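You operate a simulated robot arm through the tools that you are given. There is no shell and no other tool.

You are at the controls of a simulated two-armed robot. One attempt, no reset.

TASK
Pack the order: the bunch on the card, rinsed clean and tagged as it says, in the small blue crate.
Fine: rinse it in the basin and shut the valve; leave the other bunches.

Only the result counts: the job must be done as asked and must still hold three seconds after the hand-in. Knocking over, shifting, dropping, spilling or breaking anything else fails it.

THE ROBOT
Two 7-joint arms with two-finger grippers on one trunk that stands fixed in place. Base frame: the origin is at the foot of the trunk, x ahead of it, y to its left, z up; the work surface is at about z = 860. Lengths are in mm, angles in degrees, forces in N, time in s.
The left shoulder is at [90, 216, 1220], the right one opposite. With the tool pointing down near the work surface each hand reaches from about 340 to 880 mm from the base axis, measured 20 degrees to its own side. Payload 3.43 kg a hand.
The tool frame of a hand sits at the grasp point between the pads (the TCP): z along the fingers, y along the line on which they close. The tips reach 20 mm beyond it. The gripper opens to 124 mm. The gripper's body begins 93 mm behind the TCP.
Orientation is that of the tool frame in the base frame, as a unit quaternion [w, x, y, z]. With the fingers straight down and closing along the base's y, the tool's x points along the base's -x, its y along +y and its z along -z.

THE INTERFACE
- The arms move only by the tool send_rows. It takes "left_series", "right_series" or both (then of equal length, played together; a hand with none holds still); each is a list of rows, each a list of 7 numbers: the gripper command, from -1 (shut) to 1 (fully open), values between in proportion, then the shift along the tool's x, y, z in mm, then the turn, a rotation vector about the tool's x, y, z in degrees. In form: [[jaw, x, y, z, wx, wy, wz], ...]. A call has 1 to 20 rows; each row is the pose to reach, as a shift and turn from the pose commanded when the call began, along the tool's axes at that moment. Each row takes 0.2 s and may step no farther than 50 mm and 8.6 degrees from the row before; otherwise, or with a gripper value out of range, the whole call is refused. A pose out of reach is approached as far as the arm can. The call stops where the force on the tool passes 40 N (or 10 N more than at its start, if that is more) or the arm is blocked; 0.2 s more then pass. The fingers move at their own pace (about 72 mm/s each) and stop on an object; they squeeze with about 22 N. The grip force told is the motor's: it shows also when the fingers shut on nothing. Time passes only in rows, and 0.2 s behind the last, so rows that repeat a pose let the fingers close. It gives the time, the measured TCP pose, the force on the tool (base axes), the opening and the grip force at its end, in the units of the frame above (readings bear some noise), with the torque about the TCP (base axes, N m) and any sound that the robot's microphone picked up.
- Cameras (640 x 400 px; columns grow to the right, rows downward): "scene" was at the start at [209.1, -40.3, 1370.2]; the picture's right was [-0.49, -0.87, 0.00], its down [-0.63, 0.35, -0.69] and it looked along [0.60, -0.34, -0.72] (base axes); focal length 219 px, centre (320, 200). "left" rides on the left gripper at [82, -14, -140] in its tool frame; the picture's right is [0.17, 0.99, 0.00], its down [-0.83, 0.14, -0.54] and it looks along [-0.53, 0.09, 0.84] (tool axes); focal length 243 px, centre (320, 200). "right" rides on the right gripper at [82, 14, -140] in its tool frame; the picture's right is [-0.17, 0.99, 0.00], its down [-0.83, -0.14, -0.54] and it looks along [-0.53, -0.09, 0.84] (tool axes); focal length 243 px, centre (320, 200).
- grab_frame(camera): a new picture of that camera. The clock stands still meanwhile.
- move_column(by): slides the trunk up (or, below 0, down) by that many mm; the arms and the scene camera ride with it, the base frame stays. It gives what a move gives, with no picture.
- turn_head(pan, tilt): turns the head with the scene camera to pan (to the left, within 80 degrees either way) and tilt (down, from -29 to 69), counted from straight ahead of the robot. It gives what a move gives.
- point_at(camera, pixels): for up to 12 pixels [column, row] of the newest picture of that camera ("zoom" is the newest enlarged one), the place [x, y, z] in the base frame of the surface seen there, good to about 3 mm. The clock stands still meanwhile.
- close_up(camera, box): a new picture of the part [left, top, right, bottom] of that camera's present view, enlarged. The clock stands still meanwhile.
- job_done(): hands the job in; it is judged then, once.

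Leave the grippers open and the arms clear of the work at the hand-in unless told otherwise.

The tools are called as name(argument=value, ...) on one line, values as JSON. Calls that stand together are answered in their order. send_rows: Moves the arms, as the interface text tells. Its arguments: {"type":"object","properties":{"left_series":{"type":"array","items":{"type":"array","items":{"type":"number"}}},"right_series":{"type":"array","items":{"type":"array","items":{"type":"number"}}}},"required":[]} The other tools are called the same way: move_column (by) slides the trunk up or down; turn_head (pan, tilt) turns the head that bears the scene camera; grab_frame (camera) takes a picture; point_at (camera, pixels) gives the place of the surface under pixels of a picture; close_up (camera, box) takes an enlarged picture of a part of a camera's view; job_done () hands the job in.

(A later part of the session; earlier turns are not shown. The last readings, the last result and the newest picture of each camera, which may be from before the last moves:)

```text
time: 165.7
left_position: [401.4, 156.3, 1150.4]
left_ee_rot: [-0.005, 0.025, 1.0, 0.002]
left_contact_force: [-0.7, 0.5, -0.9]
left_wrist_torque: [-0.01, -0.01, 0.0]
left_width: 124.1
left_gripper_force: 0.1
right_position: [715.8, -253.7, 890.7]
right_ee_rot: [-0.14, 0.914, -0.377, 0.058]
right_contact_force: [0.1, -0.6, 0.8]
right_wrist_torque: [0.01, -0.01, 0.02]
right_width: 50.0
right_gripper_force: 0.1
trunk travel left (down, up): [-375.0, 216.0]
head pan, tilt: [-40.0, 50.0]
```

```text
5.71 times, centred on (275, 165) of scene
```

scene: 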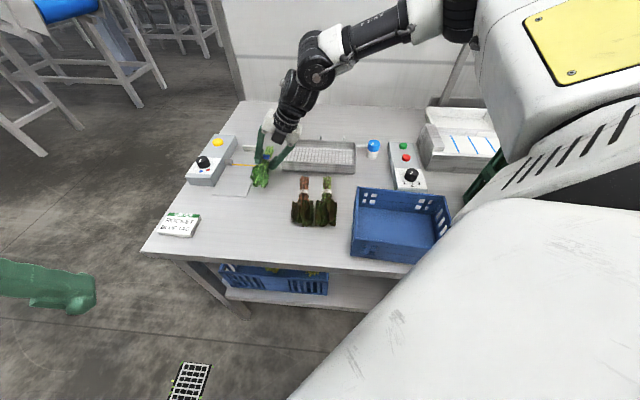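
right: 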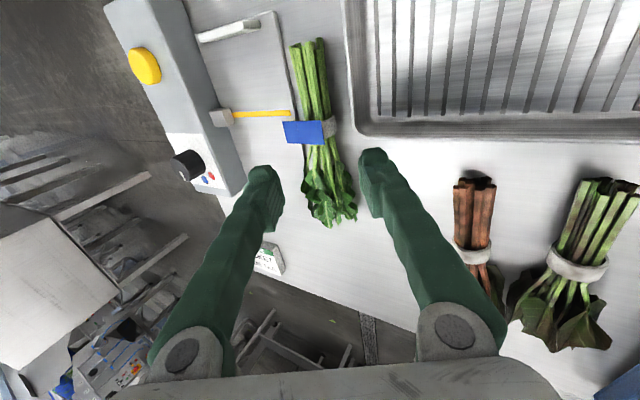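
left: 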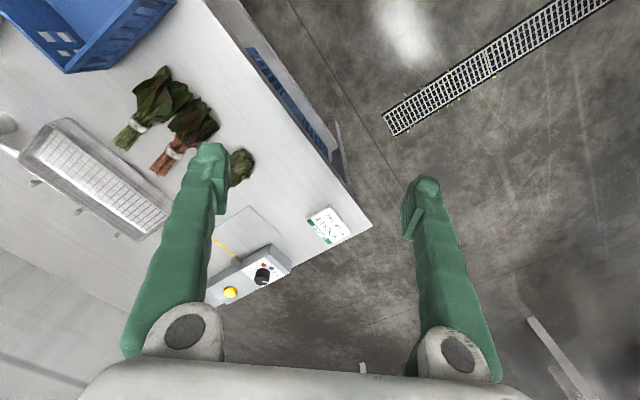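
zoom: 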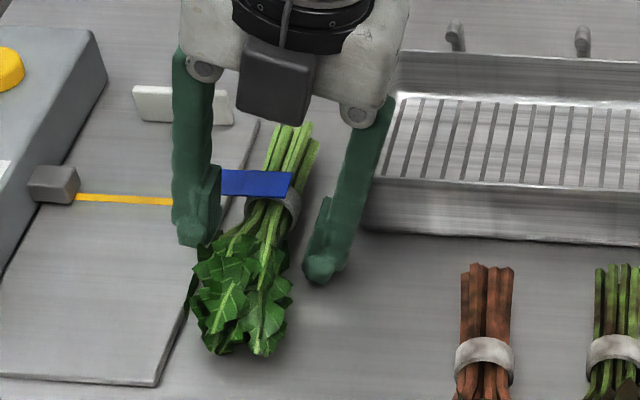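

No contact, tips about 1 mm above the table. Closing while seating 3 mm deeper.

send_rows(right_series=[[-0.35, 0, 0, 0, 0, 0, 0], [-0.45, 0, 0, 1.5, 0, 0, 0], [-0.55, 0, 0, 2.5, 0, 0, 0], [-1, 0, 0, 3, 0, 0, 0], [-1, 0, 0, 3, 0, 0, 0], [-1, 0, 0, 3, 0, 0, 0]])

close_up(camera="right", box=[240, 40, 400, 260])

close_up(camera="scene", box=[230, 130, 320, 200])

```text
time: 167.1
left_position: [400.5, 154.8, 1152.3]
left_ee_rot: [-0.006, 0.026, 1.0, 0.003]
left_contact_force: [-0.4, 0.0, -1.2]
left_wrist_torque: [0.03, 0.0, 0.03]
left_width: 124.2
left_gripper_force: 0.0
right_position: [714.5, -251.7, 889.1]
right_ee_rot: [-0.14, 0.913, -0.378, 0.058]
right_contact_force: [-1.4, -1.1, 9.5]
right_wrist_torque: [-0.03, 0.14, 0.08]
right_width: 31.7
right_gripper_force: 22.2
trunk travel left (down, up): [-375.0, 216.0]
head pan, tilt: [-40.0, 50.0]
```

```text
1.82 times, centred on (320, 150) of right
```

zoom: 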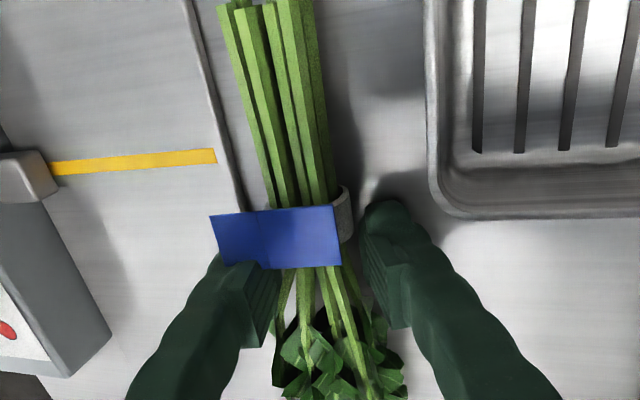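

```text
5.71 times, centred on (275, 165) of scene
```

zoom: 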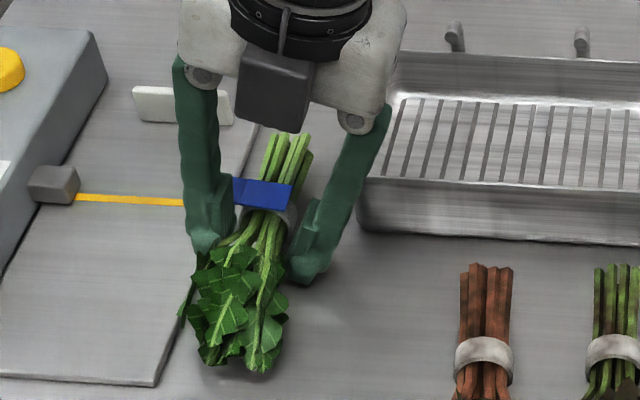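

Now gripped at 31.7 mm, close to the band, like the first good grasp. I'll lift slowly and check that the width stays constant.

send_rows(right_series=[[-1, 0, -1, -3, 0, 0, 0], [-1, 0, -2.5, -8, 0, 0, 0], [-1, 0, -5, -16, 0, 0, 0], [-1, 0, -8, -25, 0, 0, 0], [-1, 0, -8, -25, 0, 0, 0]])

send_rows(right_series=[[-1, 0, 0, 0, 0, 0, 0], [-1, 0, 0, 0, 0, 0, 0], [-1, 0, 0, 0, 0, 0, 0], [-1, 0, 0, 0, 0, 0, 0], [-1, 0, 0, 0, 0, 0, 0]])

close_up(camera="right", box=[220, 40, 420, 300])

close_up(camera="scene", box=[230, 110, 330, 200])

```text
time: 168.3
left_position: [401.7, 156.8, 1149.9]
left_ee_rot: [-0.006, 0.026, 1.0, 0.004]
left_contact_force: [0.6, 0.7, -0.4]
left_wrist_torque: [-0.01, -0.01, 0.02]
left_width: 124.1
left_gripper_force: 0.1
right_position: [716.6, -253.8, 914.2]
right_ee_rot: [-0.14, 0.914, -0.377, 0.057]
right_contact_force: [-0.2, 1.3, -1.6]
right_wrist_torque: [-0.02, -0.01, 0.02]
right_width: 31.9
right_gripper_force: 22.1
trunk travel left (down, up): [-375.0, 216.0]
head pan, tilt: [-40.0, 50.0]
```

```text
time: 169.5
left_position: [401.6, 155.7, 1151.5]
left_ee_rot: [-0.006, 0.027, 1.0, 0.003]
left_contact_force: [0.4, 0.5, 0.1]
left_wrist_torque: [0.03, -0.02, -0.02]
left_width: 123.9
left_gripper_force: 0.1
right_position: [715.9, -253.0, 914.3]
right_ee_rot: [-0.14, 0.914, -0.377, 0.058]
right_contact_force: [0.2, -0.5, -1.0]
right_wrist_torque: [-0.01, 0.01, 0.01]
right_width: 31.9
right_gripper_force: 22.0
trunk travel left (down, up): [-375.0, 216.0]
head pan, tilt: [-40.0, 50.0]
```

```text
1.54 times, centred on (320, 170) of right
```

zoom: 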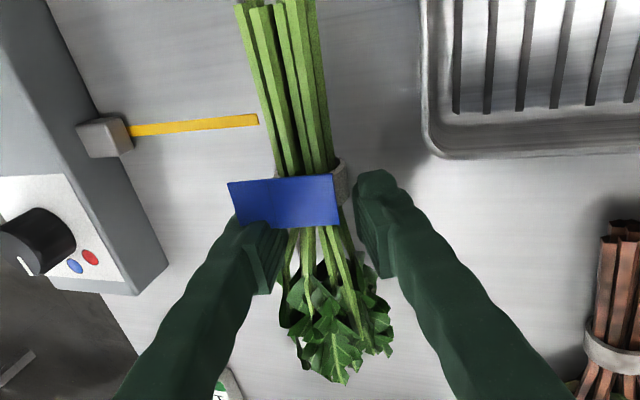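

```text
4.44 times, centred on (280, 155) of scene
```

zoom: 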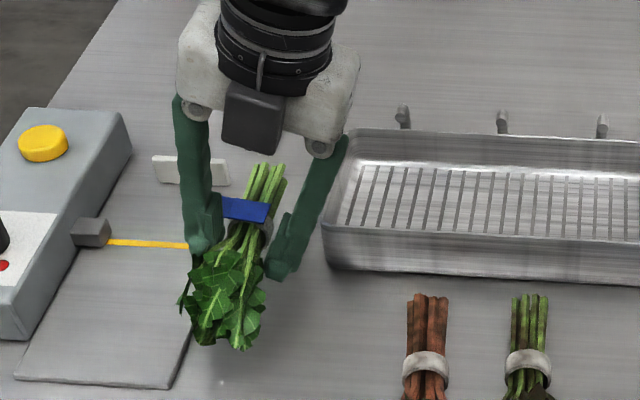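

Stable at 31.9 mm. Now I'll measure the crate for the drop-off.

close_up(camera="scene", box=[330, 170, 470, 280])

```text
3.64 times, centred on (400, 225) of scene
```

zoom: 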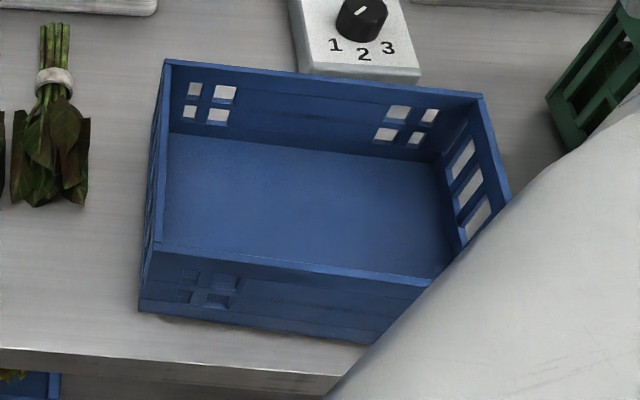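

point_at(camera="zoom", pixels=[[166, 64], [482, 96], [145, 243], [430, 283], [172, 135], [440, 165], [165, 240], [445, 250], [300, 200], [250, 180], [380, 220], [505, 190]])

```text
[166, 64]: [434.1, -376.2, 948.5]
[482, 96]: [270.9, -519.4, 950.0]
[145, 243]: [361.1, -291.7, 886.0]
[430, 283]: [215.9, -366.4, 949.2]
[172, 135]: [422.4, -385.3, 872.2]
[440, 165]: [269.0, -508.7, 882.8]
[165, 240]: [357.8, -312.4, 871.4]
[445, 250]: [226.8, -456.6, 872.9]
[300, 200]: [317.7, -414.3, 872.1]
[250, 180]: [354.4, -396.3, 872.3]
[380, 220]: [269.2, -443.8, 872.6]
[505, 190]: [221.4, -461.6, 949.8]
```

Crate rim: about 217 × 151 mm, its centre at about (303,-391), floor z≈872, rim z≈949, long side along (-0.75,-0.66). The 170 mm bunch must lie along the long side. I'll lift straight up to z≈1010 first.

send_rows(right_series=[[-1, 0, -9, -30, 0, 0, 0], [-1, 0, -19, -61, 0, 0, 0], [-1, 0, -29, -92, 0, 0, 0], [-1, 0, -29, -92, 0, 0, 0]])

```text
time: 170.5
left_position: [401.9, 155.3, 1150.4]
left_ee_rot: [-0.006, 0.025, 1.0, 0.003]
left_contact_force: [-0.2, 0.2, 0.0]
left_wrist_torque: [0.02, -0.05, -0.03]
left_width: 123.8
left_gripper_force: 0.0
right_position: [719.6, -253.8, 1011.0]
right_ee_rot: [-0.141, 0.914, -0.377, 0.058]
right_contact_force: [0.0, 1.2, -0.4]
right_wrist_torque: [0.04, 0.0, 0.01]
right_width: 32.3
right_gripper_force: 22.4
trunk travel left (down, up): [-375.0, 216.0]
head pan, tilt: [-40.0, 50.0]
```

Lifted with a steady grip. Now I'll rotate +86° about the vertical, so the stems point to the robot's left along the crate's long side, while moving to (560,-330,1020).

send_rows(right_series=[[-1, -5.5, 14.2, -5.3, 0, -2.3, -7.5], [-1, -10.9, 28.5, -10.6, 0, -4.7, -14.9], [-1, -16.3, 42.7, -15.9, 0, -7, -22.4], [-1, -21.8, 56.9, -21.2, 0, -9.3, -29.9], [-1, -27.2, 71.1, -26.5, 0, -11.7, -37.3], [-1, -32.7, 85.4, -31.9, 0, -14, -44.8], [-1, -38.1, 99.6, -37.2, 0, -16.4, -52.2], [-1, -43.6, 113.8, -42.5, 0, -18.7, -59.7], [-1, -49, 128, -47.8, 0, -21, -67.2], [-1, -54.5, 142.3, -53.1, 0, -23.4, -74.6], [-1, -59.9, 156.5, -58.4, 0, -25.7, -82.1], [-1, -59.9, 156.5, -58.4, 0, -25.7, -82.1]])

grab_frame(camera="right")

grab_frame(camera="scene")

```text
time: 173.1
left_position: [402.0, 155.6, 1150.2]
left_ee_rot: [-0.006, 0.026, 1.0, 0.003]
left_contact_force: [0.9, -1.4, -0.4]
left_wrist_torque: [0.01, 0.01, -0.01]
left_width: 123.9
left_gripper_force: 0.0
right_position: [557.3, -328.3, 1019.4]
right_ee_rot: [-0.141, 0.925, 0.348, -0.054]
right_contact_force: [-0.1, -0.1, -0.3]
right_wrist_torque: [0.0, 0.03, 0.05]
right_width: 31.6
right_gripper_force: 21.9
trunk travel left (down, up): [-375.0, 216.0]
head pan, tilt: [-40.0, 50.0]
```

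```text
taken
```

right: 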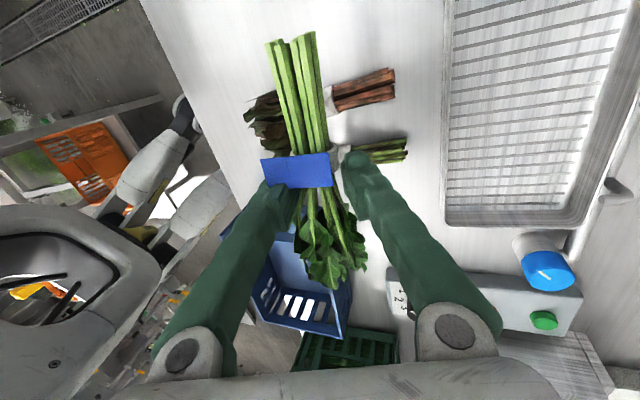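

```text
taken
```

scene: 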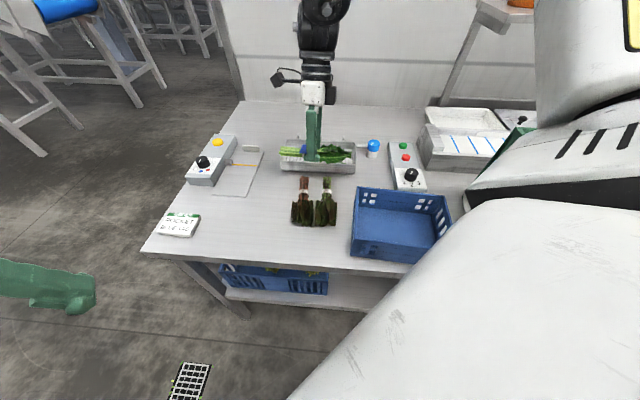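

Well oriented, with the bunch along the crate's long direction. I'll measure the bunch ends relative to the hand for accurate centring.

point_at(camera="right", pixels=[[270, 45], [290, 45], [308, 38], [300, 60], [325, 160], [333, 285], [355, 265], [310, 265], [345, 285], [300, 100], [312, 245], [322, 288]])

close_up(camera="right", box=[230, 20, 390, 300])

```text
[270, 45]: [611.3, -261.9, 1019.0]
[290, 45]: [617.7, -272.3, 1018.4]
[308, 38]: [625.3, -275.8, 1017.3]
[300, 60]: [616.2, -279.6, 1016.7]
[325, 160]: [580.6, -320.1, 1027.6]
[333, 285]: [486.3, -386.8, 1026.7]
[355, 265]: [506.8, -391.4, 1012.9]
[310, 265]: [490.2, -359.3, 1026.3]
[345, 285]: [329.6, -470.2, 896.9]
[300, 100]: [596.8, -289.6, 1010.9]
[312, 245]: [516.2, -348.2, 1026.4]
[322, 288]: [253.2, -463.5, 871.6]
```

```text
1.43 times, centred on (310, 160) of right
```

zoom: 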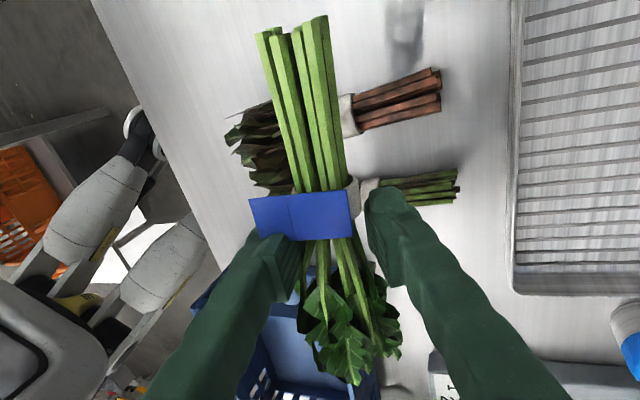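

The bunch spans from -93 mm (leaf end) to +84 mm (stem end) around the hand, 177 mm in total, and the crate interior is about 194 mm. I'll move toward the crate in steps, first to (400,-380,1015).

send_rows(right_series=[[-1, -38, -15, 6, 0, 0, 0], [-1, -76, -30, 12, 0, 0, 0], [-1, -114, -45, 18, 0, 0, 0], [-1, -152.4, -60.5, 23.8, 0, 0, 0], [-1, -152.4, -60.5, 23.8, 0, 0, 0]])

grab_frame(camera="right")

grab_frame(camera="scene")

```text
time: 174.3
left_position: [402.3, 155.9, 1149.6]
left_ee_rot: [-0.007, 0.026, 1.0, 0.003]
left_contact_force: [0.7, -0.4, 0.2]
left_wrist_torque: [0.0, 0.02, -0.02]
left_width: 124.3
left_gripper_force: 0.1
right_position: [399.9, -377.7, 1014.2]
right_ee_rot: [-0.142, 0.926, 0.347, -0.053]
right_contact_force: [-0.5, 0.1, -2.0]
right_wrist_torque: [0.0, 0.05, 0.04]
right_width: 31.6
right_gripper_force: 22.4
trunk travel left (down, up): [-375.0, 216.0]
head pan, tilt: [-40.0, 50.0]
```

```text
taken
```

right: 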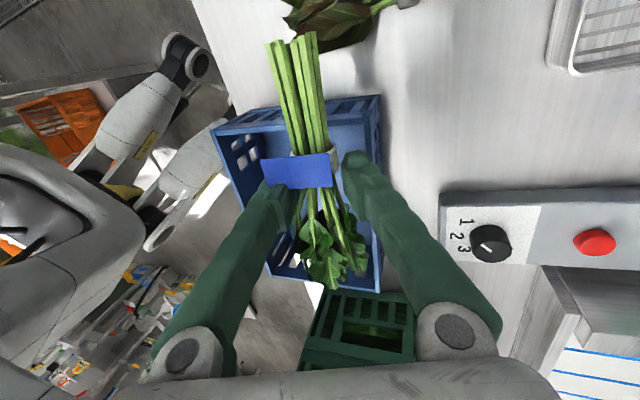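

```text
taken
```

scene: 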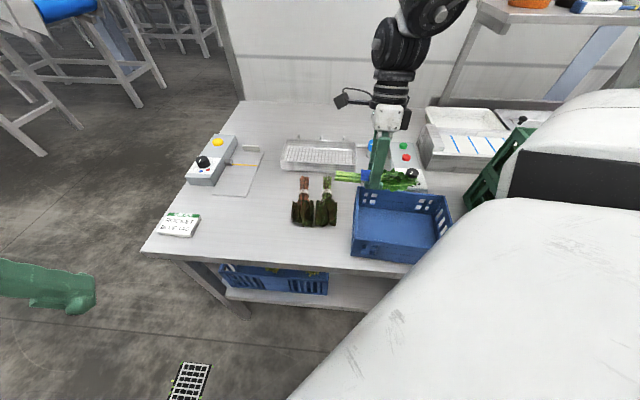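

Reachable so far. Continuing to above the crate centre at (305,-392,1010).

send_rows(right_series=[[-1, -27, -16, 6, 0, 0, 0], [-1, -54, -32, 13, 0, 0, 0], [-1, -81, -47.7, 19.3, 0, 0, 0], [-1, -81, -47.7, 19.3, 0, 0, 0]])

grab_frame(camera="right")

grab_frame(camera="scene")

```text
time: 175.3
left_position: [403.2, 155.7, 1151.1]
left_ee_rot: [-0.007, 0.026, 1.0, 0.004]
left_contact_force: [-0.7, -0.1, 0.5]
left_wrist_torque: [-0.04, -0.04, 0.0]
left_width: 124.0
left_gripper_force: 0.1
right_position: [305.2, -393.6, 1009.0]
right_ee_rot: [-0.141, 0.926, 0.347, -0.052]
right_contact_force: [0.1, 0.3, -1.0]
right_wrist_torque: [0.0, 0.03, -0.02]
right_width: 31.5
right_gripper_force: 22.3
trunk travel left (down, up): [-375.0, 216.0]
head pan, tilt: [-40.0, 50.0]
```

```text
taken
```

right: 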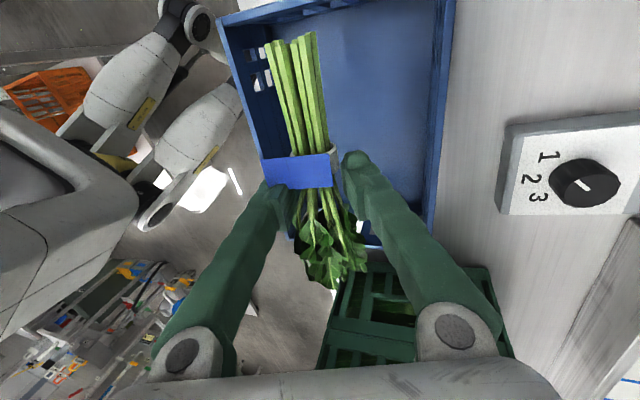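

```text
taken
```

scene: 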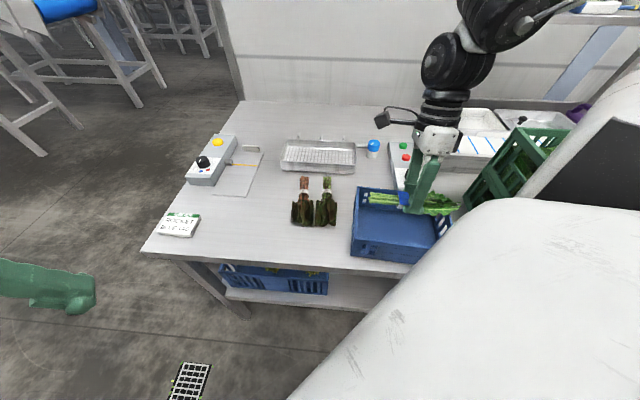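

Above the crate. I'll measure the crate rim from the wrist camera for exact centring.

point_at(camera="right", pixels=[[225, 22], [250, 105], [275, 180], [448, 10], [440, 110], [430, 225], [300, 15], [380, 5], [400, 100], [410, 200], [370, 120], [350, 60]])

close_up(camera="right", box=[200, 0, 470, 300])

close_up(camera="scene", box=[330, 160, 480, 280])

```text
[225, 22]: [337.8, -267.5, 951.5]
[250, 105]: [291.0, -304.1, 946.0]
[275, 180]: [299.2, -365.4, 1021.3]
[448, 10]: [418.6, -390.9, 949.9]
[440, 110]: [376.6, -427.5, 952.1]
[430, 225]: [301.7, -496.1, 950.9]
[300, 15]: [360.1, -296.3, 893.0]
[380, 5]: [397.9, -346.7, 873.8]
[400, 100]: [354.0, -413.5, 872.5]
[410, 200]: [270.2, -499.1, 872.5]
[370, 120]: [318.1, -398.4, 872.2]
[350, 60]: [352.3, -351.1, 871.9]
```

```text
1.33 times, centred on (335, 150) of right
```

zoom: 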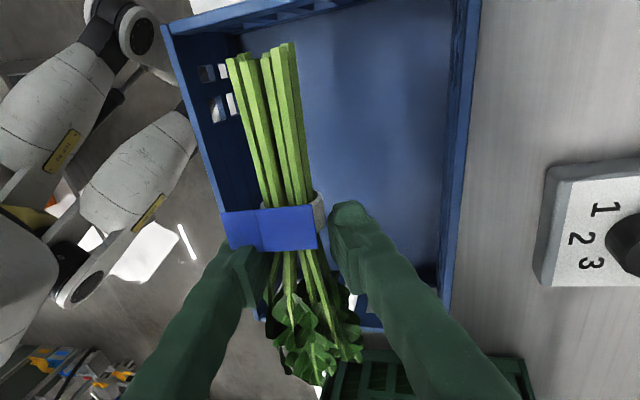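

```text
3.33 times, centred on (405, 220) of scene
```

zoom: 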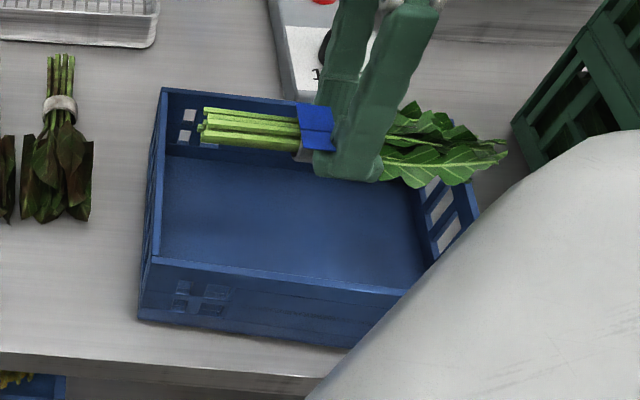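

point_at(camera="right", pixels=[[270, 47], [290, 42], [308, 35], [325, 280], [345, 275], [335, 288], [310, 270], [360, 260], [355, 268], [300, 245]])

point_at(camera="zoom", pixels=[[202, 128], [205, 110], [505, 153], [490, 140], [415, 185], [415, 105], [470, 165], [460, 125]])

```text
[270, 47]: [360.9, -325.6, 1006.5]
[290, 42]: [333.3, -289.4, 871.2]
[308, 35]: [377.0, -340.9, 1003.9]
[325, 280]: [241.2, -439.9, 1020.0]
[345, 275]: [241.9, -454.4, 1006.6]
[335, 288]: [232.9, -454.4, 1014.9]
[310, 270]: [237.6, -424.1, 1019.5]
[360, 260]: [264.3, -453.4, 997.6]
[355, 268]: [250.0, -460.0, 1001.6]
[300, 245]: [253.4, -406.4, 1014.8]
```

```text
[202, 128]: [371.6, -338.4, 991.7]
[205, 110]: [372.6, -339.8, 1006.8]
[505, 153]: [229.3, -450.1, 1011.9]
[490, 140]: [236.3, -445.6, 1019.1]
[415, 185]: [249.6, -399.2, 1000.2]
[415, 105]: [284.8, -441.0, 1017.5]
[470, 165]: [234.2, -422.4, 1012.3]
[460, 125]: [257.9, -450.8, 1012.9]
```

The bunch spans u'≈-58 to 124.5, and the interior is about -65 to 131, so it's centred with about 6 mm at each end. I'll lower to just above the rim (TCP z≈983) and re-check.

send_rows(right_series=[[-1, 0, 3.6, 11.5, 0, 0, 0], [-1, 0, 7.7, 24.8, 0, 0, 0], [-1, 0, 7.7, 24.8, 0, 0, 0]])

grab_frame(camera="right")

close_up(camera="scene", box=[330, 160, 480, 280])

```text
time: 176.1
left_position: [400.8, 156.8, 1150.1]
left_ee_rot: [-0.007, 0.027, 1.0, 0.003]
left_contact_force: [-0.5, -0.1, 0.4]
left_wrist_torque: [0.0, 0.0, -0.01]
left_width: 124.3
left_gripper_force: 0.0
right_position: [304.5, -393.5, 984.0]
right_ee_rot: [-0.141, 0.926, 0.347, -0.052]
right_contact_force: [0.1, 0.5, -1.1]
right_wrist_torque: [0.0, 0.0, -0.02]
right_width: 31.7
right_gripper_force: 21.8
trunk travel left (down, up): [-375.0, 216.0]
head pan, tilt: [-40.0, 50.0]
```

```text
taken
```

right: 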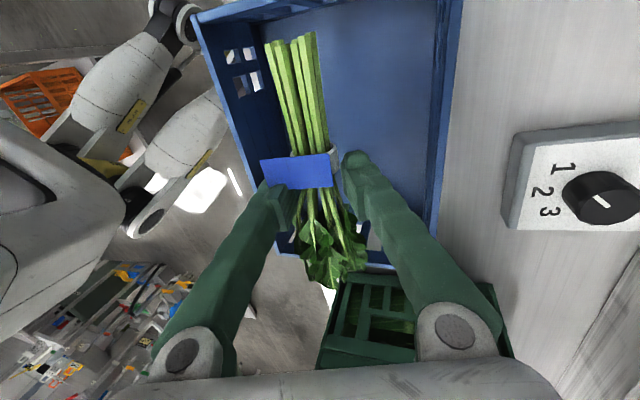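

```text
3.33 times, centred on (405, 220) of scene
```

zoom: 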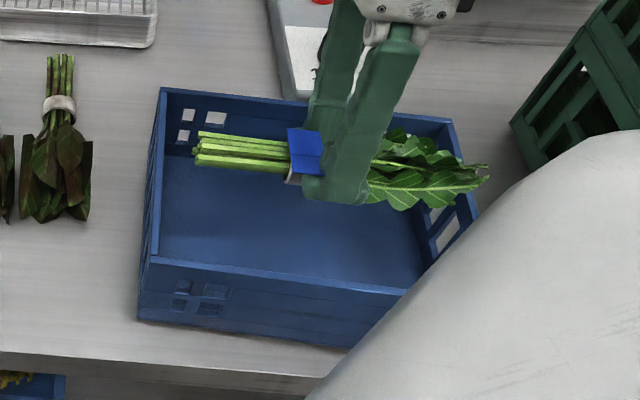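

point_at(camera="right", pixels=[[290, 250], [388, 266], [380, 265], [375, 245], [285, 240], [335, 287], [350, 275], [325, 275], [365, 258], [268, 45], [312, 35], [210, 35]])

close_up(camera="right", box=[250, 200, 420, 310])

```text
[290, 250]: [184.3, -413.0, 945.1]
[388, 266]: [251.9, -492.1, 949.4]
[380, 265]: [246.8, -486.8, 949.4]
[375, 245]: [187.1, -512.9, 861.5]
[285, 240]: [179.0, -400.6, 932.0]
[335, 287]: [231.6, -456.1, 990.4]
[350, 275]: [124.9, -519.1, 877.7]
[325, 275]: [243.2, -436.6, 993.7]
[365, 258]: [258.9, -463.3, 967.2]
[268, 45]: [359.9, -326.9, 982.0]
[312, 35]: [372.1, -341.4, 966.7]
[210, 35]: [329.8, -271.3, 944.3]
```

```text
3.64 times, centred on (335, 255) of right
```

zoom: 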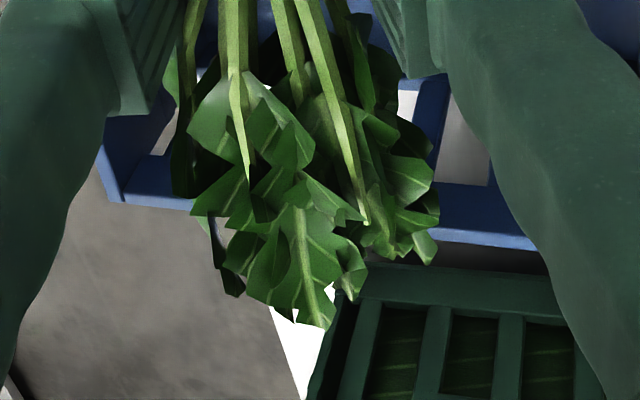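

Leaf-end margin is about 7 mm and stem-end about 13 mm, so I'll shift 3 mm toward the stem side and lower into the crate to TCP z≈915, watching the force.

send_rows(right_series=[[-1, 3, 0, 0, 0, 0, 0], [-1, 3, 4.5, 14.3, 0, 0, 0], [-1, 3, 9, 28.6, 0, 0, 0], [-1, 3, 13.4, 42.9, 0, 0, 0], [-1, 3, 17.9, 57.2, 0, 0, 0], [-1, 3, 20.6, 65.8, 0, 0, 0], [-1, 3, 20.6, 65.8, 0, 0, 0]])

grab_frame(camera="right")

close_up(camera="scene", box=[330, 160, 480, 280])

```text
time: 177.7
left_position: [400.7, 156.5, 1150.6]
left_ee_rot: [-0.007, 0.026, 1.0, 0.003]
left_contact_force: [0.2, 0.7, -0.2]
left_wrist_torque: [-0.04, 0.0, 0.02]
left_width: 124.1
left_gripper_force: 0.1
right_position: [305.6, -393.7, 914.2]
right_ee_rot: [-0.141, 0.926, 0.347, -0.053]
right_contact_force: [-0.4, 0.0, -1.0]
right_wrist_torque: [-0.01, 0.01, 0.01]
right_width: 27.9
right_gripper_force: 22.2
trunk travel left (down, up): [-375.0, 216.0]
head pan, tilt: [-40.0, 50.0]
```

```text
taken
```

right: 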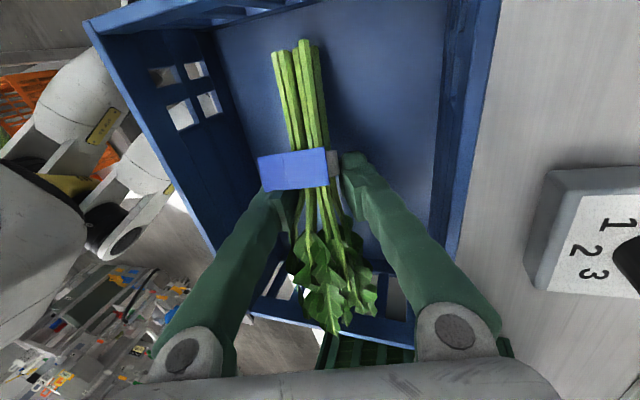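

```text
3.33 times, centred on (405, 220) of scene
```

zoom: 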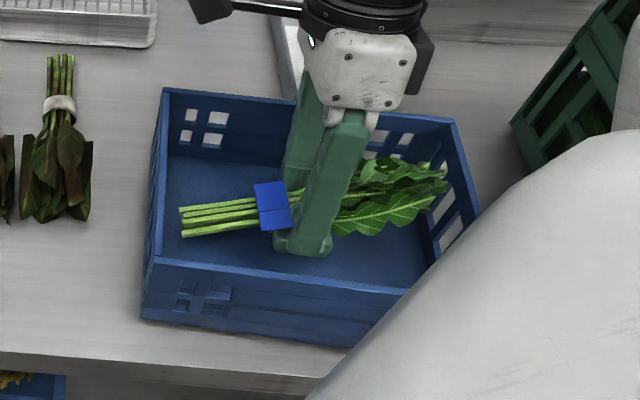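

The bunch pivoted a little in the grip (width 27.9), probably from the leaves touching the end wall. I'll measure its ends.

point_at(camera="right", pixels=[[280, 60], [305, 48], [315, 60], [335, 330], [325, 300], [370, 300], [360, 285], [310, 250], [345, 315], [330, 240]])

point_at(camera="zoom", pixels=[[185, 210], [185, 235], [445, 170], [445, 185], [400, 215], [430, 200], [385, 160], [268, 200], [350, 230], [420, 165], [452, 190], [440, 240]])

close_up(camera="right", box=[220, 180, 440, 350])

```text
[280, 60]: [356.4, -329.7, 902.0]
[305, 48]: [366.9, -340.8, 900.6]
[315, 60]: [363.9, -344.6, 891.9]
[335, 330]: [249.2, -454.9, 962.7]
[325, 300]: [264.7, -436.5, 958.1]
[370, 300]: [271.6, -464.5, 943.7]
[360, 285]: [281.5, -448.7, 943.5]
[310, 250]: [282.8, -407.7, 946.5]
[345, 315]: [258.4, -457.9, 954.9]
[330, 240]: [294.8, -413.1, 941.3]
```

```text
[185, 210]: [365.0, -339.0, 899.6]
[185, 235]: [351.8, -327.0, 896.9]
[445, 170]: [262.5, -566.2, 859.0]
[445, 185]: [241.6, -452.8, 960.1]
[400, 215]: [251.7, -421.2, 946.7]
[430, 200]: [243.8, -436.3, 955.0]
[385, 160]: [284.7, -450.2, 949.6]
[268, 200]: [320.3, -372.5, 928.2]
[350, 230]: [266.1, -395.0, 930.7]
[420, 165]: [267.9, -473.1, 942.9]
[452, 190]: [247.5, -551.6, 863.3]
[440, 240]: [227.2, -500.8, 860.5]
```

```text
2.35 times, centred on (330, 265) of right
```

zoom: 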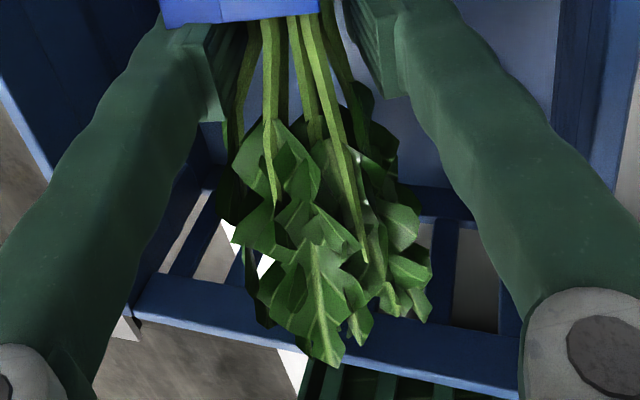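

No contact force now. The leaf tip evidently brushed the end rim on the way in, and the bunch is pitched about 17° leaf-up, fully inside the rim. I'll level it by rotating the hand 16° about the jaw axis and look again.

send_rows(right_series=[[-1, 0, 0, 0, 0, 5.5, 0], [-1, 0, 0, 0, 0, 11, 0], [-1, 0, 0, 0, 0, 16, 0], [-1, 0, 0, 0, 0, 16, 0]])

grab_frame(camera="right")

close_up(camera="scene", box=[330, 160, 480, 280])

```text
time: 178.7
left_position: [401.2, 155.7, 1149.9]
left_ee_rot: [-0.006, 0.027, 1.0, 0.004]
left_contact_force: [-0.6, -0.3, 0.0]
left_wrist_torque: [0.03, 0.03, 0.0]
left_width: 123.8
left_gripper_force: 0.1
right_position: [306.3, -393.9, 916.1]
right_ee_rot: [-0.19, 0.924, 0.324, 0.077]
right_contact_force: [0.7, 0.3, -0.6]
right_wrist_torque: [0.03, 0.05, -0.04]
right_width: 27.4
right_gripper_force: 21.3
trunk travel left (down, up): [-375.0, 216.0]
head pan, tilt: [-40.0, 50.0]
```

```text
taken
```

right: 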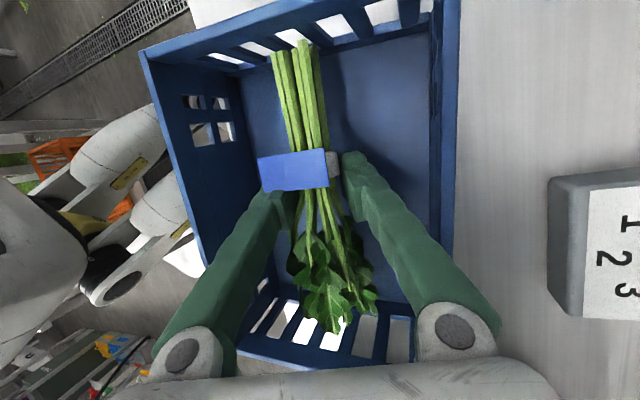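

```text
3.33 times, centred on (405, 220) of scene
```

zoom: 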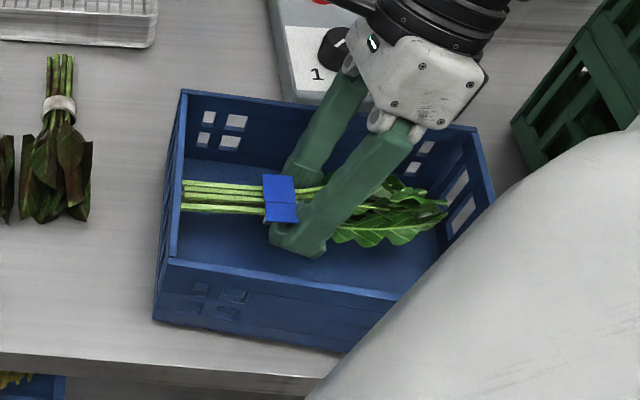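

The crate seems to have shifted slightly during that move. I'll measure it now.

point_at(camera="zoom", pixels=[[184, 94], [478, 130], [170, 262], [400, 297], [185, 200], [183, 185], [445, 205], [400, 240], [282, 198], [300, 220], [360, 230], [430, 190]])

point_at(camera="right", pixels=[[280, 60], [303, 45], [315, 60], [335, 328], [325, 300], [370, 300], [148, 55], [445, 20], [440, 200], [265, 345], [405, 355], [190, 200]])

```text
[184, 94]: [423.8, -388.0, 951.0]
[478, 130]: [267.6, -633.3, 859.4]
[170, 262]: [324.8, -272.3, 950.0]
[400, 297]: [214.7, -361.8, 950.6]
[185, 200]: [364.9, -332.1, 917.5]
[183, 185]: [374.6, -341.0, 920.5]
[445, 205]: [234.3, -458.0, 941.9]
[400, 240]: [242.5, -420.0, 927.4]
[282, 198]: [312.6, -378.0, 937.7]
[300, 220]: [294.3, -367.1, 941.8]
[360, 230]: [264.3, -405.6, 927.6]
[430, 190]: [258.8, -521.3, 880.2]
```

```text
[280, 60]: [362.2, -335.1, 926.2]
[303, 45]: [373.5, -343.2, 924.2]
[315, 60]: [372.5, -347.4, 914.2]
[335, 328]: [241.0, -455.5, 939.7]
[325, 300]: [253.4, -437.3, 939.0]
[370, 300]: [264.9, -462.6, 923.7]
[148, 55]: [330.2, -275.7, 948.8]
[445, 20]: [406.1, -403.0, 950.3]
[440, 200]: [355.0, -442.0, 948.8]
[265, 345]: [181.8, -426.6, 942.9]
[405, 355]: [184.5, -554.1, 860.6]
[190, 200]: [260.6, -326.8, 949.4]
```

The crate moved about 12 mm to the robot's right along its long axis, and the stem ends are now near its left wall. I'll first shift the bunch 10 mm to the right so it's centred again, then lower it toward the floor.

send_rows(right_series=[[-1, -5, 0, -1.4, 0, 0, 0], [-1, -9.6, 0, -2.8, 0, 0, 0], [-1, -11.2, 1.8, 2.7, 0, 0, 0], [-1, -12.8, 3.6, 8.2, 0, 0, 0], [-1, -14, 5, 12.5, 0, 0, 0], [-1, -14, 5, 12.5, 0, 0, 0]])

grab_frame(camera="right")

close_up(camera="scene", box=[330, 160, 480, 280])

```text
time: 180.1
left_position: [402.8, 155.5, 1151.3]
left_ee_rot: [-0.006, 0.026, 1.0, 0.003]
left_contact_force: [0.3, -0.2, -0.2]
left_wrist_torque: [-0.01, -0.01, 0.0]
left_width: 124.3
left_gripper_force: 0.0
right_position: [299.2, -400.0, 899.4]
right_ee_rot: [-0.189, 0.924, 0.324, 0.076]
right_contact_force: [-0.4, 0.3, -1.1]
right_wrist_torque: [0.02, 0.02, -0.04]
right_width: 27.3
right_gripper_force: 22.3
trunk travel left (down, up): [-375.0, 216.0]
head pan, tilt: [-40.0, 50.0]
```

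```text
taken
```

right: 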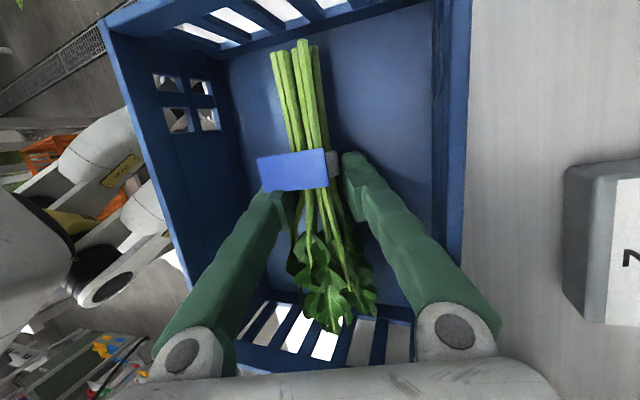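

```text
3.33 times, centred on (405, 220) of scene
```

zoom: 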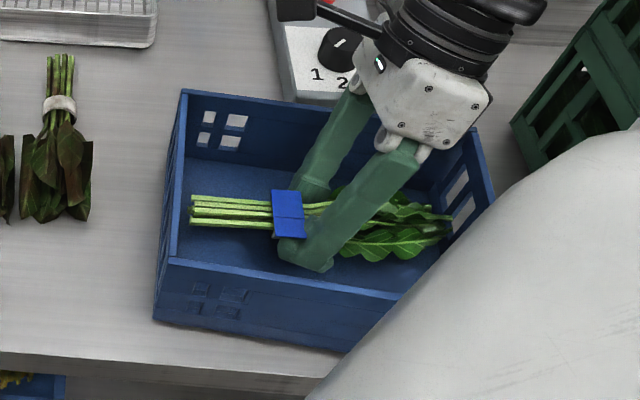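

The bunch hangs about 10 mm above the crate floor, centred and clear of the walls. I'll open the jaws gradually while lifting a few mm, to release it.

send_rows(right_series=[[-0.5, 0.3, -0.4, -1, 0, 0, 0], [-0.4, 0.8, -0.9, -2.8, 0, 0, 0], [-0.3, 1.2, -1.4, -4.2, 0, 0, 0], [-0.2, 1.6, -1.8, -5.5, 0, 0, 0], [-0.16, 1.6, -1.8, -5.5, 0, 0, 0], [-0.16, 1.6, -1.8, -5.5, 0, 0, 0]])

grab_frame(camera="right")

close_up(camera="scene", box=[330, 160, 480, 280])

```text
time: 181.5
left_position: [401.3, 155.6, 1150.7]
left_ee_rot: [-0.006, 0.027, 1.0, 0.003]
left_contact_force: [1.8, -0.5, -1.4]
left_wrist_torque: [0.03, -0.03, 0.01]
left_width: 123.7
left_gripper_force: 0.1
right_position: [298.7, -399.2, 904.3]
right_ee_rot: [-0.189, 0.924, 0.324, 0.077]
right_contact_force: [-0.6, -0.5, -0.1]
right_wrist_torque: [0.03, 0.0, -0.02]
right_width: 52.1
right_gripper_force: 0.0
trunk travel left (down, up): [-375.0, 216.0]
head pan, tilt: [-40.0, 50.0]
```

```text
taken
```

right: 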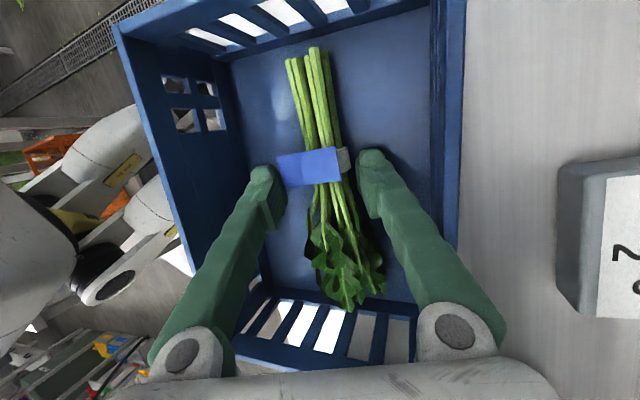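

```text
3.33 times, centred on (405, 220) of scene
```

zoom: 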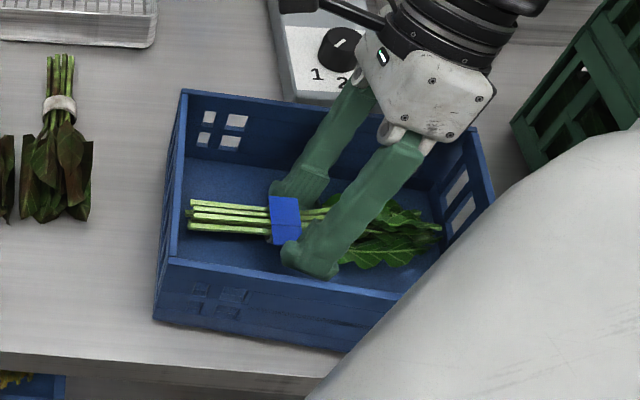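

Released; the bunch is on the crate floor. I'll open a bit more to clear the tag, then lift straight up out of the crate.

send_rows(right_series=[[0, 0, 0, 0, 0, 0, 0], [0, 2.7, -3, -9.2, 0, 0, 0], [0, 8, -9, -27.5, 0, 0, 0], [0, 15.9, -18, -55, 0, 0, 0], [0, 26.5, -30, -91.8, 0, 0, 0], [0, 37, -42, -128, 0, 0, 0], [0, 37, -42, -128, 0, 0, 0]])

grab_frame(camera="right")

close_up(camera="scene", box=[330, 160, 480, 280])

```text
time: 183.1
left_position: [403.3, 153.3, 1149.8]
left_ee_rot: [-0.006, 0.027, 1.0, 0.003]
left_contact_force: [0.8, -0.6, -0.8]
left_wrist_torque: [0.05, 0.06, 0.02]
left_width: 124.1
left_gripper_force: 0.0
right_position: [298.3, -400.5, 1043.3]
right_ee_rot: [-0.19, 0.924, 0.323, 0.077]
right_contact_force: [0.4, 0.9, -1.2]
right_wrist_torque: [0.03, 0.05, 0.03]
right_width: 61.7
right_gripper_force: 0.0
trunk travel left (down, up): [-375.0, 216.0]
head pan, tilt: [-40.0, 50.0]
```

```text
taken
```

right: 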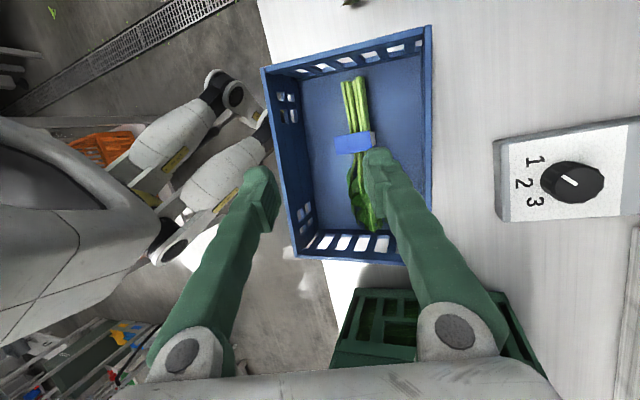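

```text
3.33 times, centred on (405, 220) of scene
```

zoom: 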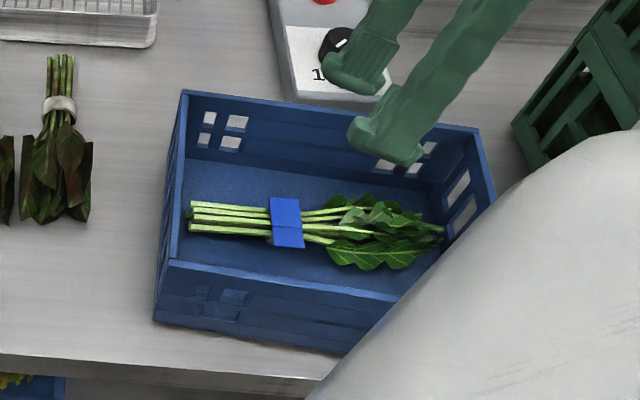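

The bunch lies flat inside the crate with its blue tag. The crate itself slid a little, so I'll measure its present position against the earlier one.

close_up(camera="scene", box=[330, 170, 470, 280])

point_at(camera="zoom", pixels=[[186, 66], [192, 70], [300, 82], [172, 250], [178, 253], [300, 272], [420, 292], [500, 110], [260, 190], [210, 150], [300, 165], [440, 230]])

point_at(camera="right", pixels=[[265, 70], [428, 28], [430, 120], [425, 200], [282, 160], [298, 245], [345, 50], [300, 255], [400, 252], [340, 70], [355, 225], [360, 120]])

```text
3.64 times, centred on (400, 225) of scene
```

zoom: 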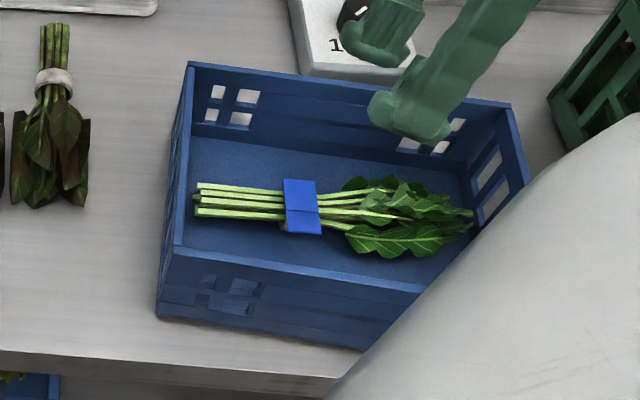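

```text
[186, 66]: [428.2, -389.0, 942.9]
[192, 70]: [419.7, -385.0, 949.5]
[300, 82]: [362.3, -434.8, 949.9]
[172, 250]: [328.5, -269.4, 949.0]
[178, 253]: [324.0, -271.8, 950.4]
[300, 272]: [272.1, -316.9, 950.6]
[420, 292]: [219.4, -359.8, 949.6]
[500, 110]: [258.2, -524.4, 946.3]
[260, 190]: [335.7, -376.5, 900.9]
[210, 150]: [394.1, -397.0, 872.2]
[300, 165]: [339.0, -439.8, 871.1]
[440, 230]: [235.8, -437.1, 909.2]
```

```text
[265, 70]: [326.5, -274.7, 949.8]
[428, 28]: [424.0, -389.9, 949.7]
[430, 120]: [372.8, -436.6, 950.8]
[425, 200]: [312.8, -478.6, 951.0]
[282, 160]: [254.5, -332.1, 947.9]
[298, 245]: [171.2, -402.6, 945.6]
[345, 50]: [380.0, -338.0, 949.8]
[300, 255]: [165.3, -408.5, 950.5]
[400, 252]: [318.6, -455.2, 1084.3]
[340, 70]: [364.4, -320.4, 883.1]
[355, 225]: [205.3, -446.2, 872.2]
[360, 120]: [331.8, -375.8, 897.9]
```

The crate has slid about 14 mm along its long axis. I'd rather put it back: I'll pinch the middle of its back rim from above and ease it back. First I'll level the hand above that spot, at (343,-457,1043).

send_rows(right_series=[[-0.2, 0.7, 17, -5.5, -4.4, -4, -0.6], [-0.4, 1.3, 34, -11, -8.7, -8, -1.2], [-0.5, 2, 51.5, -16.5, -13, -12, -1.9], [-0.5, 2.6, 68.7, -21.8, -17.4, -16, -2.5], [-0.5, 2.6, 68.7, -21.8, -17.4, -16, -2.5]])

grab_frame(camera="right")

grab_frame(camera="scene")

```text
time: 184.3
left_position: [401.0, 155.9, 1151.2]
left_ee_rot: [-0.006, 0.026, 1.0, 0.004]
left_contact_force: [0.8, -1.3, -0.4]
left_wrist_torque: [0.0, 0.01, 0.04]
left_width: 124.0
left_gripper_force: 0.0
right_position: [343.3, -456.2, 1044.8]
right_ee_rot: [0.003, 0.936, 0.352, -0.001]
right_contact_force: [-0.4, -0.6, -0.3]
right_wrist_torque: [0.0, -0.03, 0.01]
right_width: 31.1
right_gripper_force: 0.0
trunk travel left (down, up): [-375.0, 216.0]
head pan, tilt: [-40.0, 50.0]
```

```text
taken
```

right: 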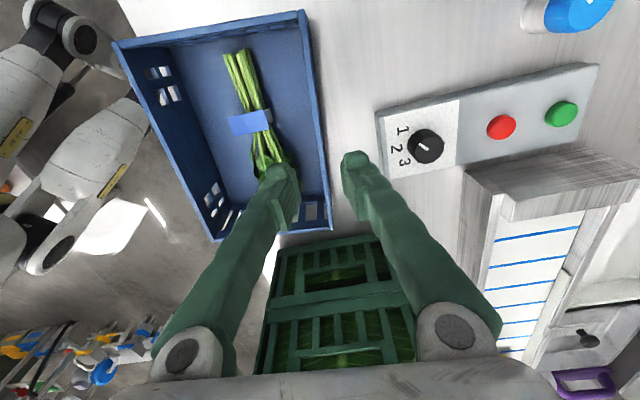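

```text
taken
```

scene: 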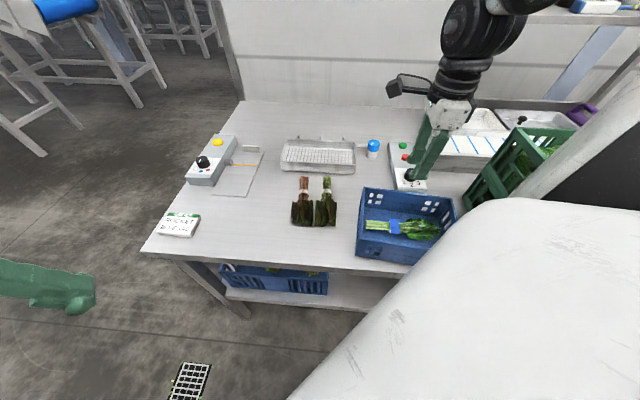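

point_at(camera="right", pixels=[[306, 20], [312, 70], [317, 120], [322, 165], [327, 215], [303, 70], [309, 120], [380, 115], [388, 178], [118, 45], [165, 150], [215, 235]])

close_up(camera="right", box=[260, 0, 400, 240])

```text
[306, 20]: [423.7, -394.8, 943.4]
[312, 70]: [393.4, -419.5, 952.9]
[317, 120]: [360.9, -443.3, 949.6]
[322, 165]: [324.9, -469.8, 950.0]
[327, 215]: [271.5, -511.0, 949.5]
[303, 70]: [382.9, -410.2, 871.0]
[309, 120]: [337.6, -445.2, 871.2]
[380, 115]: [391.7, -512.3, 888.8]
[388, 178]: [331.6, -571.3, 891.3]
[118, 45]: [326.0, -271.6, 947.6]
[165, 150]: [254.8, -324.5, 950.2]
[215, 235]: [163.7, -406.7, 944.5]
```

```text
1.67 times, centred on (330, 120) of right
```

zoom: 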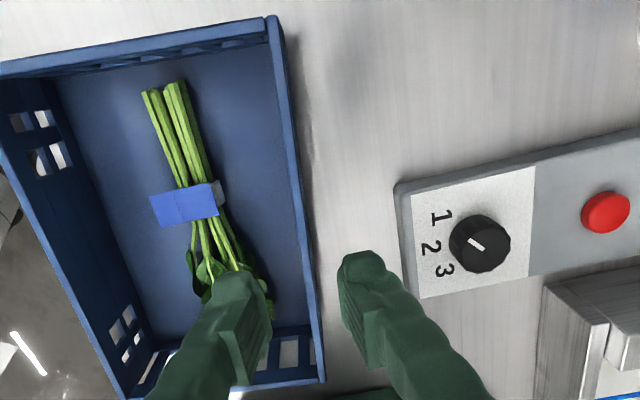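

The hand is right above the middle of the back rim, (343,-456.5), and there's room for the outer finger (the control box is about 45 mm away). I'll lower to TCP z≈956 so the fingertips straddle the rim.

send_rows(right_series=[[-0.5, 0, 0, 30, 0, 0, 0], [-0.5, 0, 0, 55, 0, 0, 0], [-0.5, 0, 0, 70, 0, 0, 0], [-0.5, 0, 0, 70, 0, 0, 0]])

grab_frame(camera="right")

close_up(camera="scene", box=[330, 150, 480, 270])

```text
time: 185.3
left_position: [400.2, 156.7, 1151.0]
left_ee_rot: [-0.006, 0.026, 1.0, 0.004]
left_contact_force: [0.1, -0.3, -0.3]
left_wrist_torque: [0.04, -0.04, 0.0]
left_width: 124.0
left_gripper_force: 0.1
right_position: [343.1, -455.7, 972.5]
right_ee_rot: [0.003, 0.936, 0.352, 0.0]
right_contact_force: [0.2, 0.0, -0.2]
right_wrist_torque: [0.03, 0.0, 0.01]
right_width: 30.9
right_gripper_force: 0.0
trunk travel left (down, up): [-375.0, 216.0]
head pan, tilt: [-40.0, 50.0]
```

```text
taken
```

right: 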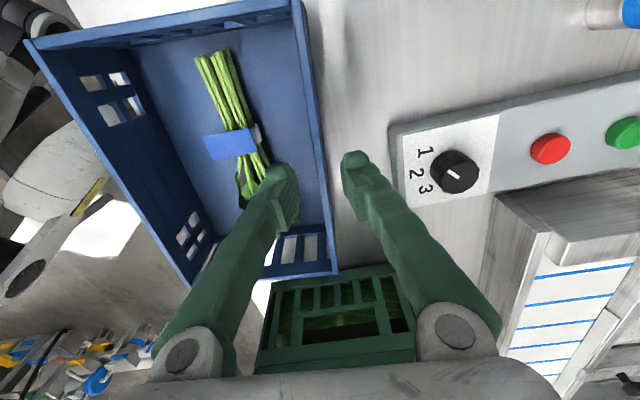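

```text
3.33 times, centred on (405, 210) of scene
```

zoom: 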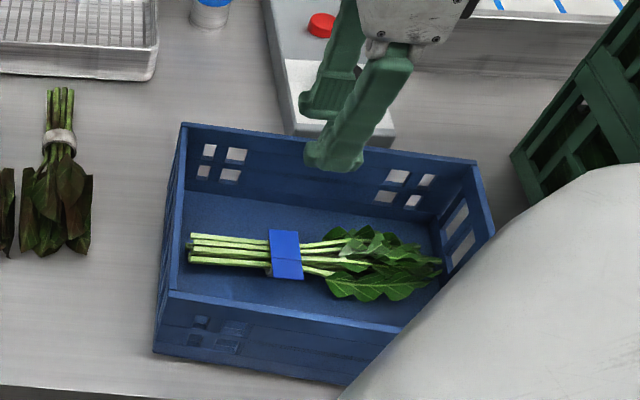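

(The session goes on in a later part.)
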